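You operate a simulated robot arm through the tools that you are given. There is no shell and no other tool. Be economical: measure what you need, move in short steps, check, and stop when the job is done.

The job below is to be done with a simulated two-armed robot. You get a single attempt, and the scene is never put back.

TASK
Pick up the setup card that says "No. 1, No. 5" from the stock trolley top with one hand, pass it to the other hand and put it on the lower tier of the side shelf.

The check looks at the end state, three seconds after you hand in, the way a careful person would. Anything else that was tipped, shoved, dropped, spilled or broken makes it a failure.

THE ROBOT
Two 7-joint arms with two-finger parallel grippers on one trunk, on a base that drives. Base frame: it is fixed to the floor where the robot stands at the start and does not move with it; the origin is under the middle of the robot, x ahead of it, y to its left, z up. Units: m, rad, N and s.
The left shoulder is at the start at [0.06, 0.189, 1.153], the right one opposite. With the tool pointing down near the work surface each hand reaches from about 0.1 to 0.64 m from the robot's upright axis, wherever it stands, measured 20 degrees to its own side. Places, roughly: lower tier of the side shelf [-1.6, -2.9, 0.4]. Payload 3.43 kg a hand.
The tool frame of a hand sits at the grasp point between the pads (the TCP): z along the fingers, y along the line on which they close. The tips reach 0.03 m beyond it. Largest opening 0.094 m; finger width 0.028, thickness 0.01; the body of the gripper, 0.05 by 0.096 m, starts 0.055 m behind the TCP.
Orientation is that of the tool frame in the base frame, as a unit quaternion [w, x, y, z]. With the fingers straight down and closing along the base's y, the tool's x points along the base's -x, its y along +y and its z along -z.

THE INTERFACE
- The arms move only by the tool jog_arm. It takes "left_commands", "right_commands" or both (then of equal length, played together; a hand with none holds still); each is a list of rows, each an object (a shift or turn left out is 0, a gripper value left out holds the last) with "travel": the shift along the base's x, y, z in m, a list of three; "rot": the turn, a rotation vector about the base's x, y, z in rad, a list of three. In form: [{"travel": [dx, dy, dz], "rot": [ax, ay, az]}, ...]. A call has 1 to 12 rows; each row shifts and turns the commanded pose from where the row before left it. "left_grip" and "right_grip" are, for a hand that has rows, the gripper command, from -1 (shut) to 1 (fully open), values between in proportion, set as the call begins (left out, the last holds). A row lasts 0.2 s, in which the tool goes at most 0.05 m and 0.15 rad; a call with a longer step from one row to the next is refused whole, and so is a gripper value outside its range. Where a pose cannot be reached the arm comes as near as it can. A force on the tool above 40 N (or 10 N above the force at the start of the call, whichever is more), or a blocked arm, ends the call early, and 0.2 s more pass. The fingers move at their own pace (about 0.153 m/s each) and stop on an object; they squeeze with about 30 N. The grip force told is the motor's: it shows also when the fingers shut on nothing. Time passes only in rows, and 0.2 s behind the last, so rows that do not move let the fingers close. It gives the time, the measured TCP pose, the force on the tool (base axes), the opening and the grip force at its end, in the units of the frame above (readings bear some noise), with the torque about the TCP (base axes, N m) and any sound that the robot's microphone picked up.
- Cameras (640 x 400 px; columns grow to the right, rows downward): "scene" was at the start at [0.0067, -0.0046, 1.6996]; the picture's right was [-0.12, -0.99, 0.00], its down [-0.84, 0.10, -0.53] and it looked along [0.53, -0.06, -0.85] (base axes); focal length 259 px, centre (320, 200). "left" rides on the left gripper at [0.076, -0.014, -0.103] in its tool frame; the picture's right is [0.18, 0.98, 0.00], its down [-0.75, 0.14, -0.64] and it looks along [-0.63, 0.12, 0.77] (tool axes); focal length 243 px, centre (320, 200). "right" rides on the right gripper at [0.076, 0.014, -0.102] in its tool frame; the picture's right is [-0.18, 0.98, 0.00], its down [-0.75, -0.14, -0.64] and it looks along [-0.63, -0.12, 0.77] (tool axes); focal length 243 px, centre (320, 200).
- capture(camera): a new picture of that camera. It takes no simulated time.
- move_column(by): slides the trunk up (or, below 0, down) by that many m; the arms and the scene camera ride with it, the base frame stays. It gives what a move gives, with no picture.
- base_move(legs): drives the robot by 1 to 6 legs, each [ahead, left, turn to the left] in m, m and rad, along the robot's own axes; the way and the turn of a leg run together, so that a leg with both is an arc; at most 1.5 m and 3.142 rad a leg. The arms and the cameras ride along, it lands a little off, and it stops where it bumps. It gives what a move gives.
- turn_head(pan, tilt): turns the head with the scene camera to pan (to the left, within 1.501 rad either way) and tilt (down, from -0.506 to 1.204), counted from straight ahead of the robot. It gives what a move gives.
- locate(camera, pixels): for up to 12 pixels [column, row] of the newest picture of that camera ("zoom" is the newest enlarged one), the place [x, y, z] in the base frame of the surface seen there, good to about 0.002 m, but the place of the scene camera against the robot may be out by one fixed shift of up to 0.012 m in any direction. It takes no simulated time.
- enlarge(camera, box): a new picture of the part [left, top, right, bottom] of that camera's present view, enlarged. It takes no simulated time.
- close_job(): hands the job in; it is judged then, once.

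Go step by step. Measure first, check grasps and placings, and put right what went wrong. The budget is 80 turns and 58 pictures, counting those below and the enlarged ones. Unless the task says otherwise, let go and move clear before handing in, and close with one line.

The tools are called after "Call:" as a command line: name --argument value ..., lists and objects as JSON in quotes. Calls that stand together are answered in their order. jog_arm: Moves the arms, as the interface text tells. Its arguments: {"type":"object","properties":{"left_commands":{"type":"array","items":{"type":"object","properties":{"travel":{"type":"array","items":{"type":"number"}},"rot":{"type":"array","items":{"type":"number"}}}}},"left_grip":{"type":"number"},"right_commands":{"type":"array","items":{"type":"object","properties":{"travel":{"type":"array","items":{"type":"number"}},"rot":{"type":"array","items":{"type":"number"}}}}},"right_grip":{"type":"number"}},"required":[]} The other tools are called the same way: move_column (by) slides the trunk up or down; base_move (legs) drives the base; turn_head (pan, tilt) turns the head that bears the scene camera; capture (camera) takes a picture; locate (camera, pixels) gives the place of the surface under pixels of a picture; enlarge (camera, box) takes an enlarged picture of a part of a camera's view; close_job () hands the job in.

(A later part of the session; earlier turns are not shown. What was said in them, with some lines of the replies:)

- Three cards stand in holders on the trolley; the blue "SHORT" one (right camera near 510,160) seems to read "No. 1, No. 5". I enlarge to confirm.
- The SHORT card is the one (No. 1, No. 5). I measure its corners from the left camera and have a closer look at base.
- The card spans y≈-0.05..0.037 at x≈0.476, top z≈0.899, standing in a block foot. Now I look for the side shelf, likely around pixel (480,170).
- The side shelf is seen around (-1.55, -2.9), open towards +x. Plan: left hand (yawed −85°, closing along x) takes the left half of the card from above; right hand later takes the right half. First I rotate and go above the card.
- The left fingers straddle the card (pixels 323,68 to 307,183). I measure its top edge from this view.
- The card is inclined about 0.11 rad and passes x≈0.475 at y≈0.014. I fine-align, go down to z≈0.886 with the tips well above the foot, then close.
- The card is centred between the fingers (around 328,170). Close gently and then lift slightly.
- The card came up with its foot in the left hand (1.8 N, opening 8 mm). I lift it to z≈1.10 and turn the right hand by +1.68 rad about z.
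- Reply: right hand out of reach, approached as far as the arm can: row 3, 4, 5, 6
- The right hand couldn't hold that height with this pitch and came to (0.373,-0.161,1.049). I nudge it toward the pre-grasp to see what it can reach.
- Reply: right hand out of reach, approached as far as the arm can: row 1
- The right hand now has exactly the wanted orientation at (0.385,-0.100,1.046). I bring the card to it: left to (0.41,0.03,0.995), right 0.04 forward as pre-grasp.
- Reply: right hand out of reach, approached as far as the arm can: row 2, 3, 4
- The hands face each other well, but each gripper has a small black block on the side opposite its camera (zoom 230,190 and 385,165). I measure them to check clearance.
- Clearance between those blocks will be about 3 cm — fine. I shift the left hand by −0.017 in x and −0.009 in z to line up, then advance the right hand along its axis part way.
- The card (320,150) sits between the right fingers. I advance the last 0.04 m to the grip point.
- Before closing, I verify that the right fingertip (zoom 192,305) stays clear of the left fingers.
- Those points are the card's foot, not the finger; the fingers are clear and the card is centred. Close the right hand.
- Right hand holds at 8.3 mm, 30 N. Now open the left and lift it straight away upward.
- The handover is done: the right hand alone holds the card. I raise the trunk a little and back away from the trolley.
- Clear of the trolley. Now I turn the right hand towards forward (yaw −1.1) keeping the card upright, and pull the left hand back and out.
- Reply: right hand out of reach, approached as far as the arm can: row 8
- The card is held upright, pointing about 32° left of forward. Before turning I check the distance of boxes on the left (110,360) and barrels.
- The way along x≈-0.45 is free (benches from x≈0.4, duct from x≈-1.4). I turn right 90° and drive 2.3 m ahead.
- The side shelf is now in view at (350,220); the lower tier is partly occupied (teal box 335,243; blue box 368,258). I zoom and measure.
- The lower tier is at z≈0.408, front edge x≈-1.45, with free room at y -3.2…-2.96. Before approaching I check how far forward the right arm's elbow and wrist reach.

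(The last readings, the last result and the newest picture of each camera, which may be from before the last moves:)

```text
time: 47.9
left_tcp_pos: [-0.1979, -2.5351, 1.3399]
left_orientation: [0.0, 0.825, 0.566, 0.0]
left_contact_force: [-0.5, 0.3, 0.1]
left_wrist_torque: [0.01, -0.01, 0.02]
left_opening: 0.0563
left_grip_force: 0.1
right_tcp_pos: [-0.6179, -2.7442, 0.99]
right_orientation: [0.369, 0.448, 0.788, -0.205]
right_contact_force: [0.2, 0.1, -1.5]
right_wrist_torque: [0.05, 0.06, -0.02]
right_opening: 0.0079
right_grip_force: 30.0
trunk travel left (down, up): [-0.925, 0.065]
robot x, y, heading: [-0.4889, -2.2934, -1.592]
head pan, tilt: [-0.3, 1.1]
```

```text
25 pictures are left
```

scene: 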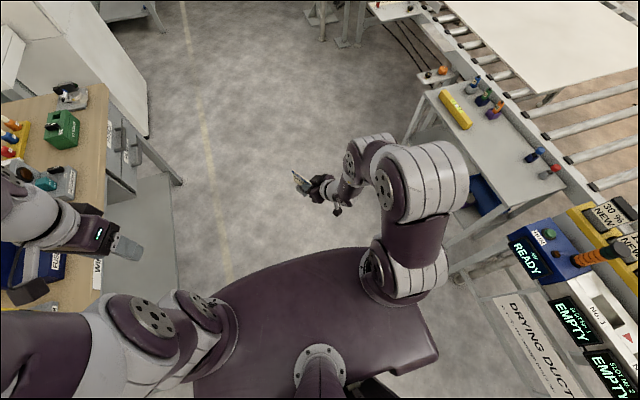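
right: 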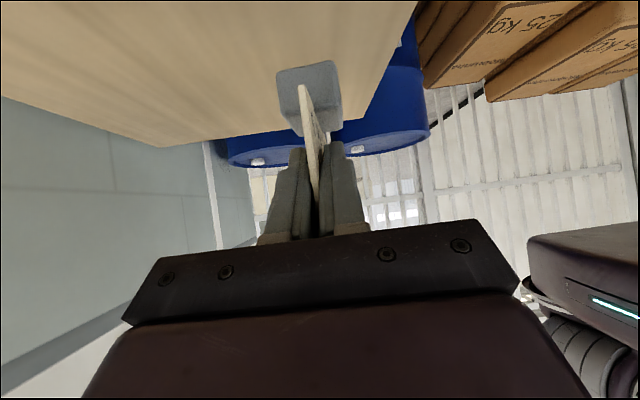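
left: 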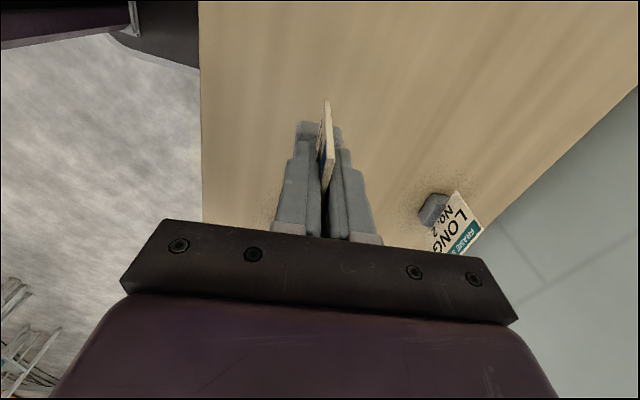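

Call:
locate --camera "scene" --pixels '[[303, 183], [322, 187], [350, 165], [368, 143], [385, 140], [415, 145], [445, 150], [450, 200], [420, 230], [330, 270], [425, 320], [300, 265]]'

Call:
enlarge --camera "scene" --box '[260, 110, 480, 240]'

```text
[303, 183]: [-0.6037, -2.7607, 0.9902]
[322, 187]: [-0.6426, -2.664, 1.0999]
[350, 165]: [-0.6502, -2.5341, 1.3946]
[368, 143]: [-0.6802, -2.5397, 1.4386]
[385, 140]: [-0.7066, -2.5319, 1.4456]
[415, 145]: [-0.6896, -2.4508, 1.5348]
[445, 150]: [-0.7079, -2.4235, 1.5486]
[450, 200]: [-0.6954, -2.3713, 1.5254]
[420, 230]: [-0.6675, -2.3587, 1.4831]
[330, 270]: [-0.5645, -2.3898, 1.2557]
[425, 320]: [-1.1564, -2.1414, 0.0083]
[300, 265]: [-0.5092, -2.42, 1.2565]
```

```text
2.91 times, centred on (370, 175) of scene
```

zoom: 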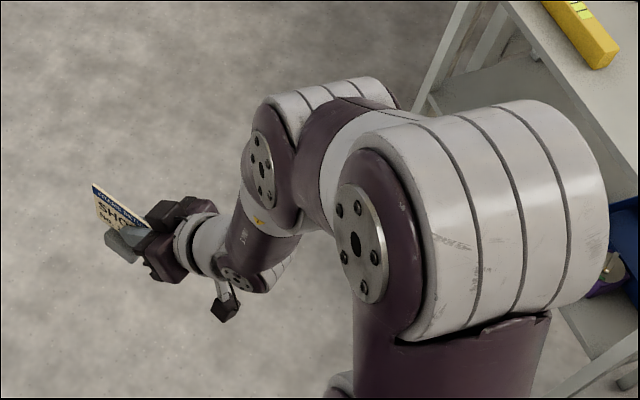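

The forearm rises steeply behind the hand (about 0.3 m ahead of the axis), so it stays outside the shelf edge. I drive to a staging pose ≈(-0.66,-3.19) and turn to face the shelf.

Call:
base_move --legs '[[0.9, -0.15, 0], [0, 0, -1.55]]'

Call:
turn_head --pan -0.1 --tilt 0.8

Call:
capture --camera "scene"

```text
time: 56.4
left_tcp_pos: [-0.8867, -3.4885, 1.3388]
left_orientation: [0.0, 0.986, -0.165, 0.0]
left_contact_force: [0.8, -0.2, 0.2]
left_wrist_torque: [0.0, 0.0, 0.04]
left_opening: 0.0565
left_grip_force: 0.0
right_tcp_pos: [-1.1085, -3.0769, 0.9902]
right_orientation: [0.123, 0.87, 0.256, -0.403]
right_contact_force: [0.2, -0.1, -2.0]
right_wrist_torque: [0.05, -0.04, 0.0]
right_opening: 0.0081
right_grip_force: 30.0
trunk travel left (down, up): [-0.925, 0.065]
robot x, y, heading: [-0.6543, -3.1921, -3.127]
head pan, tilt: [-0.3, 1.1]
```

```text
time: 57.2
left_tcp_pos: [-0.8863, -3.4881, 1.339]
left_orientation: [-0.001, 0.986, -0.165, 0.0]
left_contact_force: [-0.7, -0.2, -0.8]
left_wrist_torque: [0.01, -0.02, -0.01]
left_opening: 0.056
left_grip_force: 0.1
right_tcp_pos: [-1.1102, -3.0774, 0.9903]
right_orientation: [0.123, 0.87, 0.256, -0.404]
right_contact_force: [-0.8, -0.6, -1.6]
right_wrist_torque: [0.01, -0.05, 0.01]
right_opening: 0.0079
right_grip_force: 30.4
trunk travel left (down, up): [-0.925, 0.065]
robot x, y, heading: [-0.6561, -3.1897, -3.135]
head pan, tilt: [-0.099, 0.799]
```

```text
23 pictures are left
```

scene: 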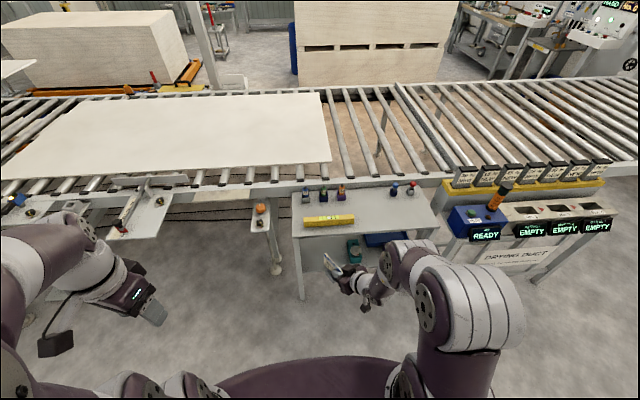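

Staged well: the hand is at y≈-3.077, facing the free part. I check the small ledges near the left hand's path, then lower the trunk.

Call:
locate --camera "scene" --pixels '[[260, 230], [255, 208], [122, 233], [165, 205], [298, 210], [300, 298], [440, 232], [335, 265], [125, 190]]'

Call:
move_column --by -0.44

Call:
capture --camera "scene"

Call:
capture --camera "right"

```text
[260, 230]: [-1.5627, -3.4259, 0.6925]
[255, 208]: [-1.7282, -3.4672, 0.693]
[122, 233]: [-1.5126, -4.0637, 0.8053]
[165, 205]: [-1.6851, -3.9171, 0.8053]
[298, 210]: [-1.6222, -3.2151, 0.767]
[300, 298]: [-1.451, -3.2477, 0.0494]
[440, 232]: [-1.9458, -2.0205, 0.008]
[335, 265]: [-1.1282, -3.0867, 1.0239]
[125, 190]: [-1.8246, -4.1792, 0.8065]
```

```text
refused: -0.44 is not a number from -0.4 to 0.4
```

```text
22 pictures are left
```

scene: 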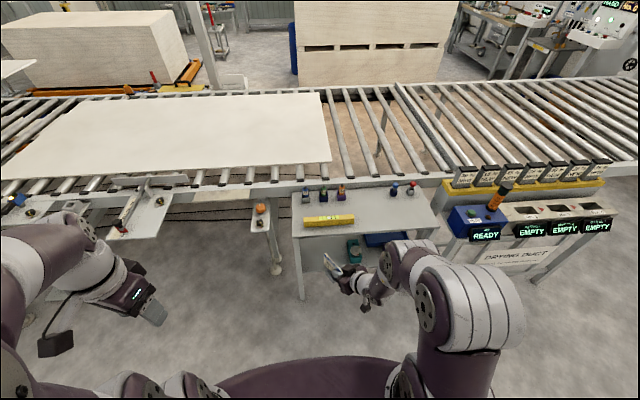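

```text
21 pictures are left
```

right: 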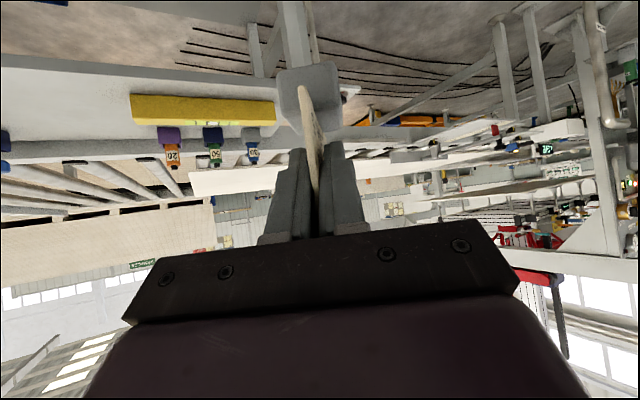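

Ledges are beyond the left hand's path. Column moves are limited to 0.4, so I lower in two steps.

Call:
move_column --by -0.4

Call:
move_column --by -0.05

Call:
turn_head --pan -0.2 --tilt 0.6

Call:
capture --camera "scene"

Call:
capture --camera "right"

```text
time: 61.0
left_tcp_pos: [-0.8853, -3.4878, 0.9384]
left_orientation: [0.0, 0.986, -0.165, 0.0]
left_contact_force: [-0.6, -0.5, 0.3]
left_wrist_torque: [0.01, 0.05, 0.01]
left_opening: 0.0561
left_grip_force: 0.0
right_tcp_pos: [-1.1091, -3.0785, 0.5904]
right_orientation: [0.124, 0.87, 0.257, -0.403]
right_contact_force: [0.5, 0.3, -1.3]
right_wrist_torque: [0.03, -0.05, 0.02]
right_opening: 0.0082
right_grip_force: 30.2
trunk travel left (down, up): [-0.525, 0.465]
robot x, y, heading: [-0.6558, -3.1936, -3.132]
head pan, tilt: [-0.099, 0.799]
```

```text
time: 62.0
left_tcp_pos: [-0.8853, -3.4885, 0.8898]
left_orientation: [0.001, 0.986, -0.165, 0.0]
left_contact_force: [-0.7, -0.6, 0.1]
left_wrist_torque: [-0.01, 0.03, 0.0]
left_opening: 0.0562
left_grip_force: 0.0
right_tcp_pos: [-1.1108, -3.0766, 0.5413]
right_orientation: [0.123, 0.87, 0.256, -0.403]
right_contact_force: [0.3, -0.6, -1.6]
right_wrist_torque: [0.05, -0.04, -0.01]
right_opening: 0.008
right_grip_force: 29.8
trunk travel left (down, up): [-0.475, 0.515]
robot x, y, heading: [-0.6529, -3.1886, -3.129]
head pan, tilt: [-0.099, 0.799]
```

```text
time: 62.7
left_tcp_pos: [-0.8855, -3.4893, 0.8895]
left_orientation: [0.0, 0.986, -0.166, -0.001]
left_contact_force: [-0.5, -0.4, -0.4]
left_wrist_torque: [0.0, 0.0, -0.04]
left_opening: 0.0564
left_grip_force: 0.1
right_tcp_pos: [-1.1104, -3.0784, 0.5408]
right_orientation: [0.123, 0.87, 0.256, -0.403]
right_contact_force: [-0.6, 0.0, -1.4]
right_wrist_torque: [0.02, -0.05, 0.02]
right_opening: 0.008
right_grip_force: 30.2
trunk travel left (down, up): [-0.475, 0.515]
robot x, y, heading: [-0.6521, -3.1885, -3.128]
head pan, tilt: [-0.201, 0.6]
```

```text
20 pictures are left
```

scene: 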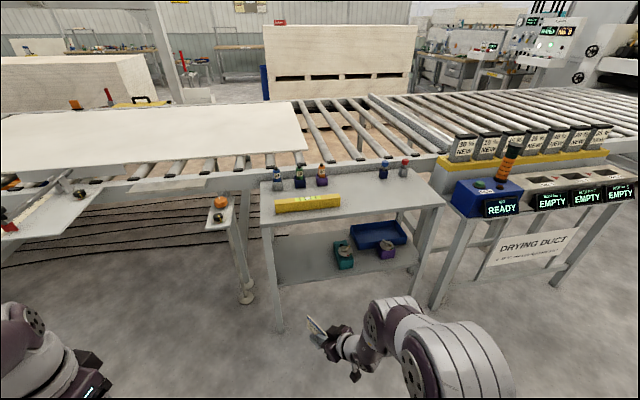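

```text
19 pictures are left
```

right: 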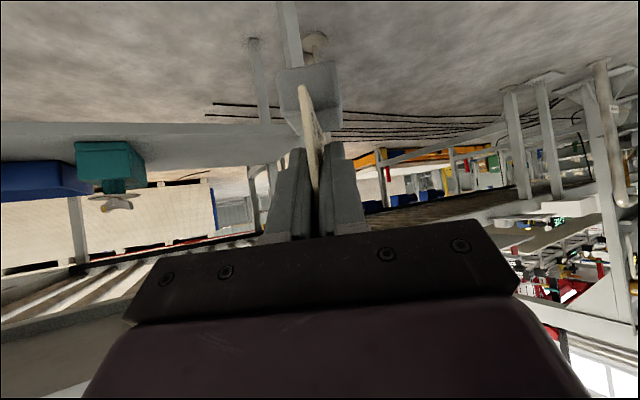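

Card is at z≈0.54, lower tier ahead. I drive forward 0.25 m with a small sidestep, then check.

Call:
base_move --legs '[[0.25, -0.015, 0]]'

Call:
capture --camera "scene"

Call:
capture --camera "right"

```text
time: 64.5
left_tcp_pos: [-1.1384, -3.4761, 0.8899]
left_orientation: [-0.001, 0.986, -0.165, 0.001]
left_contact_force: [-0.4, -0.9, 1.0]
left_wrist_torque: [0.02, -0.04, 0.04]
left_opening: 0.0562
left_grip_force: 0.0
right_tcp_pos: [-1.3603, -3.0649, 0.5397]
right_orientation: [0.122, 0.871, 0.255, -0.403]
right_contact_force: [-0.6, 0.3, -1.5]
right_wrist_torque: [0.01, -0.02, -0.03]
right_opening: 0.0079
right_grip_force: 29.6
trunk travel left (down, up): [-0.475, 0.515]
robot x, y, heading: [-0.9072, -3.1766, -3.132]
head pan, tilt: [-0.201, 0.6]
```

```text
18 pictures are left
```

scene: 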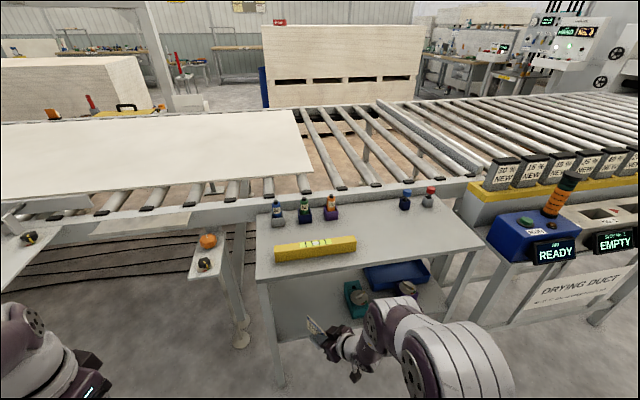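

```text
17 pictures are left
```

right: 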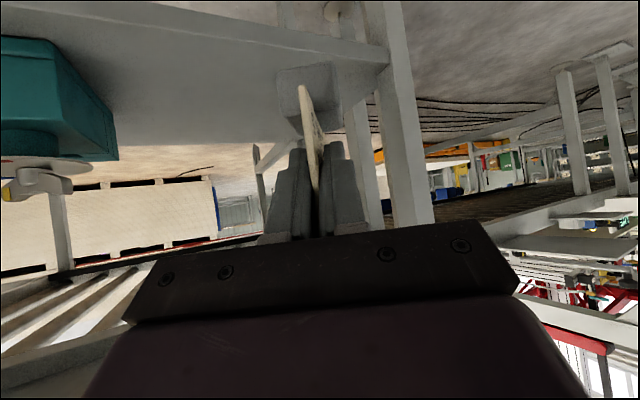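

The card is entering the gap cleanly between teal box and leg (400,130). I check foot, leg, tier and forearm positions.

Call:
locate --camera "right" --pixels '[[300, 78], [330, 75], [325, 110], [395, 150], [200, 60], [60, 90], [110, 150]]'

Call:
locate --camera "scene" --pixels '[[313, 328], [340, 340], [368, 320], [385, 302], [395, 298], [260, 278], [380, 264], [410, 310]]'

```text
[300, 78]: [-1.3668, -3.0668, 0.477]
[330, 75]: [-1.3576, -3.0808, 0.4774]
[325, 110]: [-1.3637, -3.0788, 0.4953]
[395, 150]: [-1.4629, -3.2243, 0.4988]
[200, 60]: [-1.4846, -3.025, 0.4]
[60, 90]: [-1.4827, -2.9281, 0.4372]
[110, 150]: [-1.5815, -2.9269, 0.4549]
```

```text
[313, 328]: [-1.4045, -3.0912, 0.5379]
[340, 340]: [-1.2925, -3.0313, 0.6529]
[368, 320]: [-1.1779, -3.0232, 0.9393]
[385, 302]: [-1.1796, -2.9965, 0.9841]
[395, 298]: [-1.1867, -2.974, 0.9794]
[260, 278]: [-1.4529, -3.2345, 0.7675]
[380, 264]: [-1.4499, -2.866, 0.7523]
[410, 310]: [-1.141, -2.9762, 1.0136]
```

Everything clears: forearm will stop ~0.1 m short of the shelf edge, teal box edge at y≈-2.93. Drive the last 0.145 m, then check height.

Call:
base_move --legs '[[0.145, 0, 0]]'

Call:
capture --camera "right"

Call:
capture --camera "scene"

Call:
locate --camera "right" --pixels '[[300, 78], [330, 75], [310, 70], [250, 80], [250, 30], [200, 60], [400, 100], [290, 30]]'

```text
time: 65.9
left_tcp_pos: [-1.2826, -3.4792, 0.8883]
left_orientation: [0.0, 0.986, -0.167, 0.001]
left_contact_force: [-1.6, -0.8, 0.3]
left_wrist_torque: [-0.02, -0.04, -0.01]
left_opening: 0.0567
left_grip_force: 0.1
right_tcp_pos: [-1.5065, -3.0676, 0.5397]
right_orientation: [0.122, 0.871, 0.254, -0.402]
right_contact_force: [-1.0, 0.0, -0.9]
right_wrist_torque: [0.04, -0.07, 0.03]
right_opening: 0.0079
right_grip_force: 29.8
trunk travel left (down, up): [-0.475, 0.515]
robot x, y, heading: [-1.0544, -3.1847, -3.128]
head pan, tilt: [-0.201, 0.6]
```

```text
16 pictures are left
```

right: 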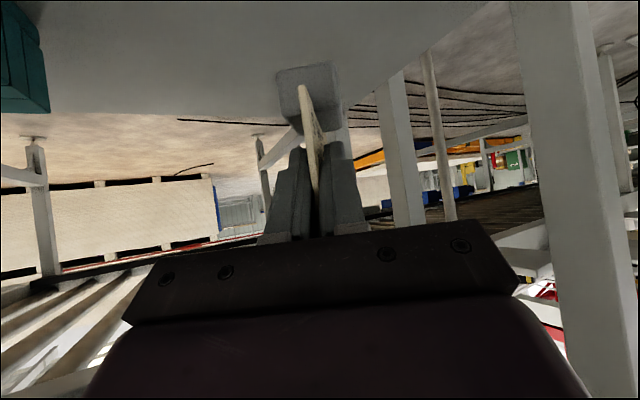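

```text
15 pictures are left
```

scene: 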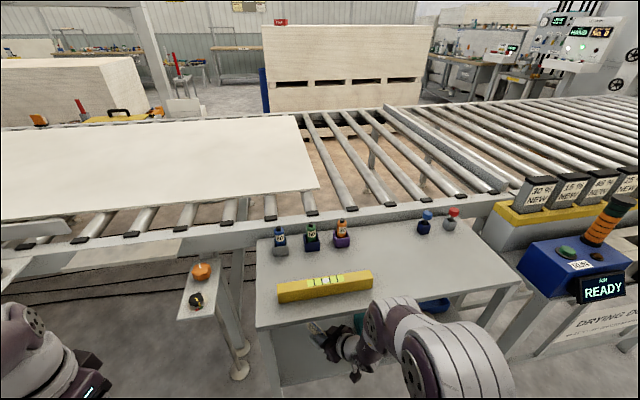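

```text
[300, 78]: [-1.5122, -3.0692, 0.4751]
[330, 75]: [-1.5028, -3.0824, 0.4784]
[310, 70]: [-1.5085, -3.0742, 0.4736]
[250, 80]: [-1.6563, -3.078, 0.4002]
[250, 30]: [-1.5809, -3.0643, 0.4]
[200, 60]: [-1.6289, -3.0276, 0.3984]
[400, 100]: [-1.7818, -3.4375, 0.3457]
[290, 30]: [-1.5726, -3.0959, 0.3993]
```

Right camera gives tier z≈0.400 and foot bottom ≈0.468–0.47. I lower with the trunk by 0.06, then feel for contact.

Call:
move_column --by -0.06

Call:
capture --camera "right"

Call:
locate --camera "right" --pixels '[[310, 66], [310, 72], [310, 60], [310, 55], [250, 70]]'

```text
time: 66.9
left_tcp_pos: [-1.2827, -3.4784, 0.8294]
left_orientation: [0.0, 0.986, -0.165, -0.001]
left_contact_force: [-0.2, 0.1, -0.5]
left_wrist_torque: [-0.03, -0.01, -0.03]
left_opening: 0.0565
left_grip_force: 0.1
right_tcp_pos: [-1.5051, -3.0676, 0.4804]
right_orientation: [0.123, 0.87, 0.255, -0.403]
right_contact_force: [-0.1, -0.4, -0.8]
right_wrist_torque: [0.03, -0.04, -0.03]
right_opening: 0.0079
right_grip_force: 30.4
trunk travel left (down, up): [-0.415, 0.575]
robot x, y, heading: [-1.0537, -3.184, -3.131]
head pan, tilt: [-0.201, 0.6]
```

```text
14 pictures are left
```

right: 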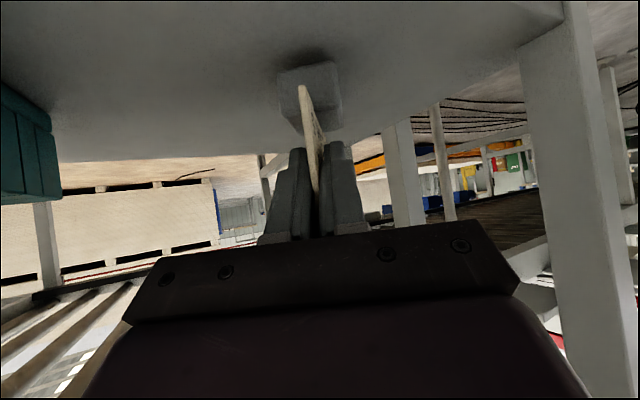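

```text
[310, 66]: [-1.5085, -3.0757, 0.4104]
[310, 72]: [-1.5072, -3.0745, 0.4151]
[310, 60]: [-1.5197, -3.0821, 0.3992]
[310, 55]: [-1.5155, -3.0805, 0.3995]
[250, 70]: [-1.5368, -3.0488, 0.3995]
```

About 8 mm of gap is left. I lower with the arm in 2 mm rows, watching force.

Call:
jog_arm --right_commands '[{"travel": [0, 0, -0.002]}, {"travel": [0, 0, -0.002]}, {"travel": [0, 0, -0.002]}, {}]'

```text
time: 67.9
left_tcp_pos: [-1.2828, -3.4797, 0.8304]
left_orientation: [0.0, 0.986, -0.166, 0.0]
left_contact_force: [-0.2, 0.3, -0.1]
left_wrist_torque: [0.03, -0.02, -0.01]
left_opening: 0.0562
left_grip_force: 0.1
right_tcp_pos: [-1.5046, -3.0672, 0.4732]
right_orientation: [0.123, 0.871, 0.255, -0.403]
right_contact_force: [0.7, -0.6, -1.9]
right_wrist_torque: [0.01, -0.01, 0.02]
right_opening: 0.0078
right_grip_force: 29.4
trunk travel left (down, up): [-0.415, 0.575]
robot x, y, heading: [-1.0545, -3.1801, -3.125]
head pan, tilt: [-0.201, 0.6]
```

Call:
jog_arm --right_commands '[{"travel": [0, 0, -0.001]}, {"travel": [0, 0, -0.001]}, {}]'

Call:
enlarge --camera "right" --box '[240, 30, 380, 170]'

```text
time: 68.7
left_tcp_pos: [-1.2827, -3.4781, 0.8292]
left_orientation: [0.0, 0.986, -0.166, 0.0]
left_contact_force: [0.2, 0.3, 0.9]
left_wrist_torque: [-0.02, -0.02, -0.02]
left_opening: 0.0561
left_grip_force: 0.0
right_tcp_pos: [-1.506, -3.0675, 0.4714]
right_orientation: [0.123, 0.87, 0.255, -0.404]
right_contact_force: [0.0, -0.7, 0.7]
right_wrist_torque: [-0.04, 0.12, 0.02]
right_opening: 0.008
right_grip_force: 29.8
trunk travel left (down, up): [-0.415, 0.575]
robot x, y, heading: [-1.0523, -3.1795, -3.125]
head pan, tilt: [-0.201, 0.6]
```

```text
2.86 times, centred on (310, 100) of right
```

zoom: 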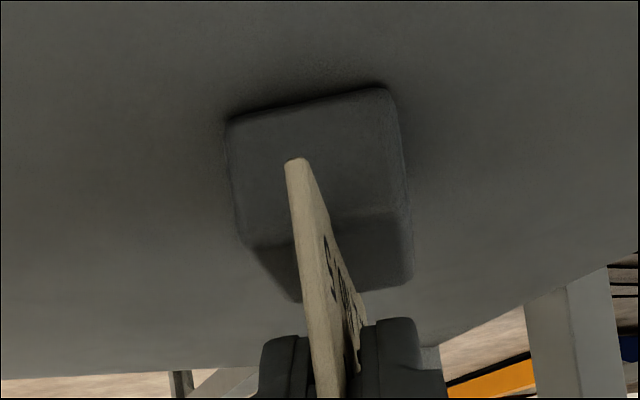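

Contact is being felt (force rose from −1.6 to +0.7 N). One more millimetre, then check.

Call:
jog_arm --right_commands '[{"travel": [0, 0, -0.001]}, {}]'

```text
time: 69.3
left_tcp_pos: [-1.2816, -3.4789, 0.8289]
left_orientation: [0.0, 0.986, -0.166, -0.001]
left_contact_force: [0.9, -0.6, -0.3]
left_wrist_torque: [-0.01, 0.03, -0.04]
left_opening: 0.0564
left_grip_force: 0.0
right_tcp_pos: [-1.5054, -3.0664, 0.4716]
right_orientation: [0.124, 0.87, 0.256, -0.403]
right_contact_force: [0.1, -0.9, 6.6]
right_wrist_torque: [-0.19, 0.38, 0.11]
right_opening: 0.0081
right_grip_force: 29.7
trunk travel left (down, up): [-0.415, 0.575]
robot x, y, heading: [-1.0497, -3.1775, -3.131]
head pan, tilt: [-0.201, 0.6]
```

Firm contact at 6.6 N. I relieve 1 mm, open the right hand, then retreat along the tool axis.

Call:
jog_arm --right_commands '[{"travel": [0, 0, 0.001]}, {}]'

Call:
jog_arm --right_commands '[{}, {}, {}]' --right_grip 0.2

Call:
capture --camera "right"

```text
time: 69.9
left_tcp_pos: [-1.2819, -3.4793, 0.8303]
left_orientation: [0.0, 0.986, -0.166, 0.0]
left_contact_force: [-0.5, 0.8, -0.1]
left_wrist_torque: [0.03, 0.01, 0.02]
left_opening: 0.0564
left_grip_force: 0.0
right_tcp_pos: [-1.5055, -3.0656, 0.4733]
right_orientation: [0.123, 0.871, 0.254, -0.403]
right_contact_force: [-0.3, -1.0, 4.2]
right_wrist_torque: [-0.18, 0.37, 0.08]
right_opening: 0.008
right_grip_force: 29.8
trunk travel left (down, up): [-0.415, 0.575]
robot x, y, heading: [-1.0532, -3.1764, -3.126]
head pan, tilt: [-0.201, 0.6]
```

```text
time: 70.7
left_tcp_pos: [-1.2805, -3.4783, 0.829]
left_orientation: [0.0, 0.986, -0.166, 0.0]
left_contact_force: [0.5, -0.7, 0.3]
left_wrist_torque: [0.0, 0.01, 0.0]
left_opening: 0.0566
left_grip_force: 0.1
right_tcp_pos: [-1.5045, -3.0666, 0.4714]
right_orientation: [0.123, 0.871, 0.253, -0.403]
right_contact_force: [0.7, 0.1, -1.4]
right_wrist_torque: [-0.03, 0.01, 0.01]
right_opening: 0.0562
right_grip_force: 0.1
trunk travel left (down, up): [-0.415, 0.575]
robot x, y, heading: [-1.0556, -3.1799, -3.127]
head pan, tilt: [-0.201, 0.6]
```

```text
12 pictures are left
```

right: 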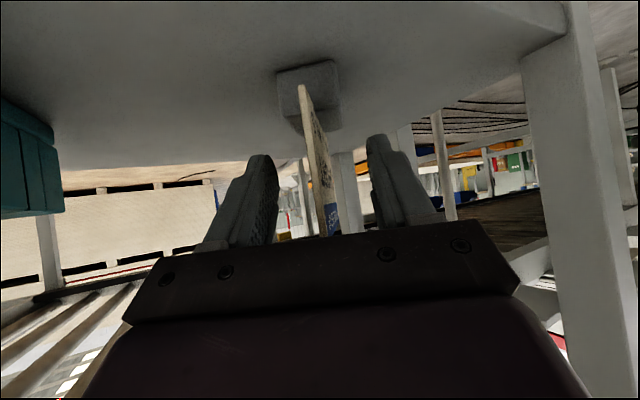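

The card stands free (foot at 310,85, card between open fingers). I withdraw by driving back along the card's plane, then straight back.

Call:
base_move --legs '[[-0.12, -0.078, 0], [-0.35, 0, 0]]'

Call:
capture --camera "right"

Call:
enlarge --camera "scene" --box '[220, 160, 460, 340]'

```text
time: 73.9
left_tcp_pos: [-0.8136, -3.3937, 0.8302]
left_orientation: [0.0, 0.986, -0.168, 0.001]
left_contact_force: [-0.4, 0.5, 0.5]
left_wrist_torque: [-0.05, 0.03, -0.01]
left_opening: 0.0567
left_grip_force: 0.1
right_tcp_pos: [-1.036, -2.9822, 0.4712]
right_orientation: [0.122, 0.871, 0.252, -0.404]
right_contact_force: [0.3, 0.9, 0.6]
right_wrist_torque: [-0.02, -0.01, -0.01]
right_opening: 0.0567
right_grip_force: 0.0
trunk travel left (down, up): [-0.415, 0.575]
robot x, y, heading: [-0.5846, -3.0996, -3.136]
head pan, tilt: [-0.201, 0.6]
```

```text
11 pictures are left
```

right: 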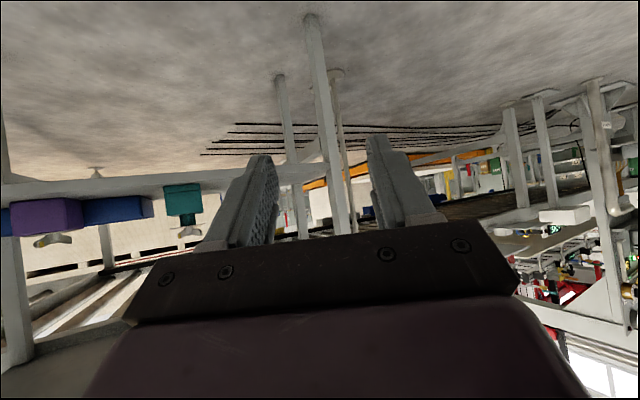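

```text
2.22 times, centred on (340, 250) of scene
```

zoom: 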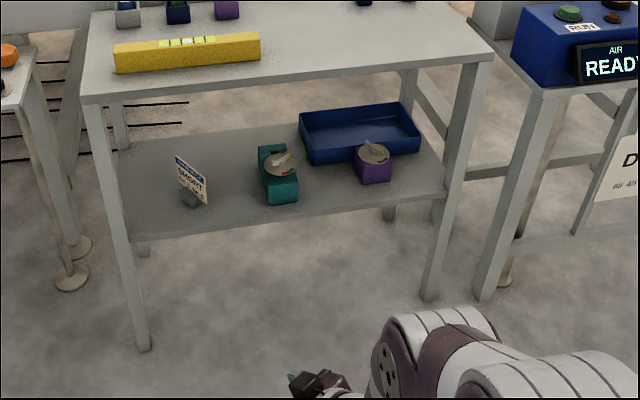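

The "SHORT – No. 1, No. 5" card stands upright on the lower tier (zoom 190,180). Its neighbours are untouched and both hands are clear, so I hand in.

Call:
close_job

```text
The job is handed in.
```

The "No. 1, No. 5" card was picked up with the left hand and passed to the right. It now stands upright on the lower tier of the side shelf; nothing else in the final view looked disturbed, and both hands are empty and clear.
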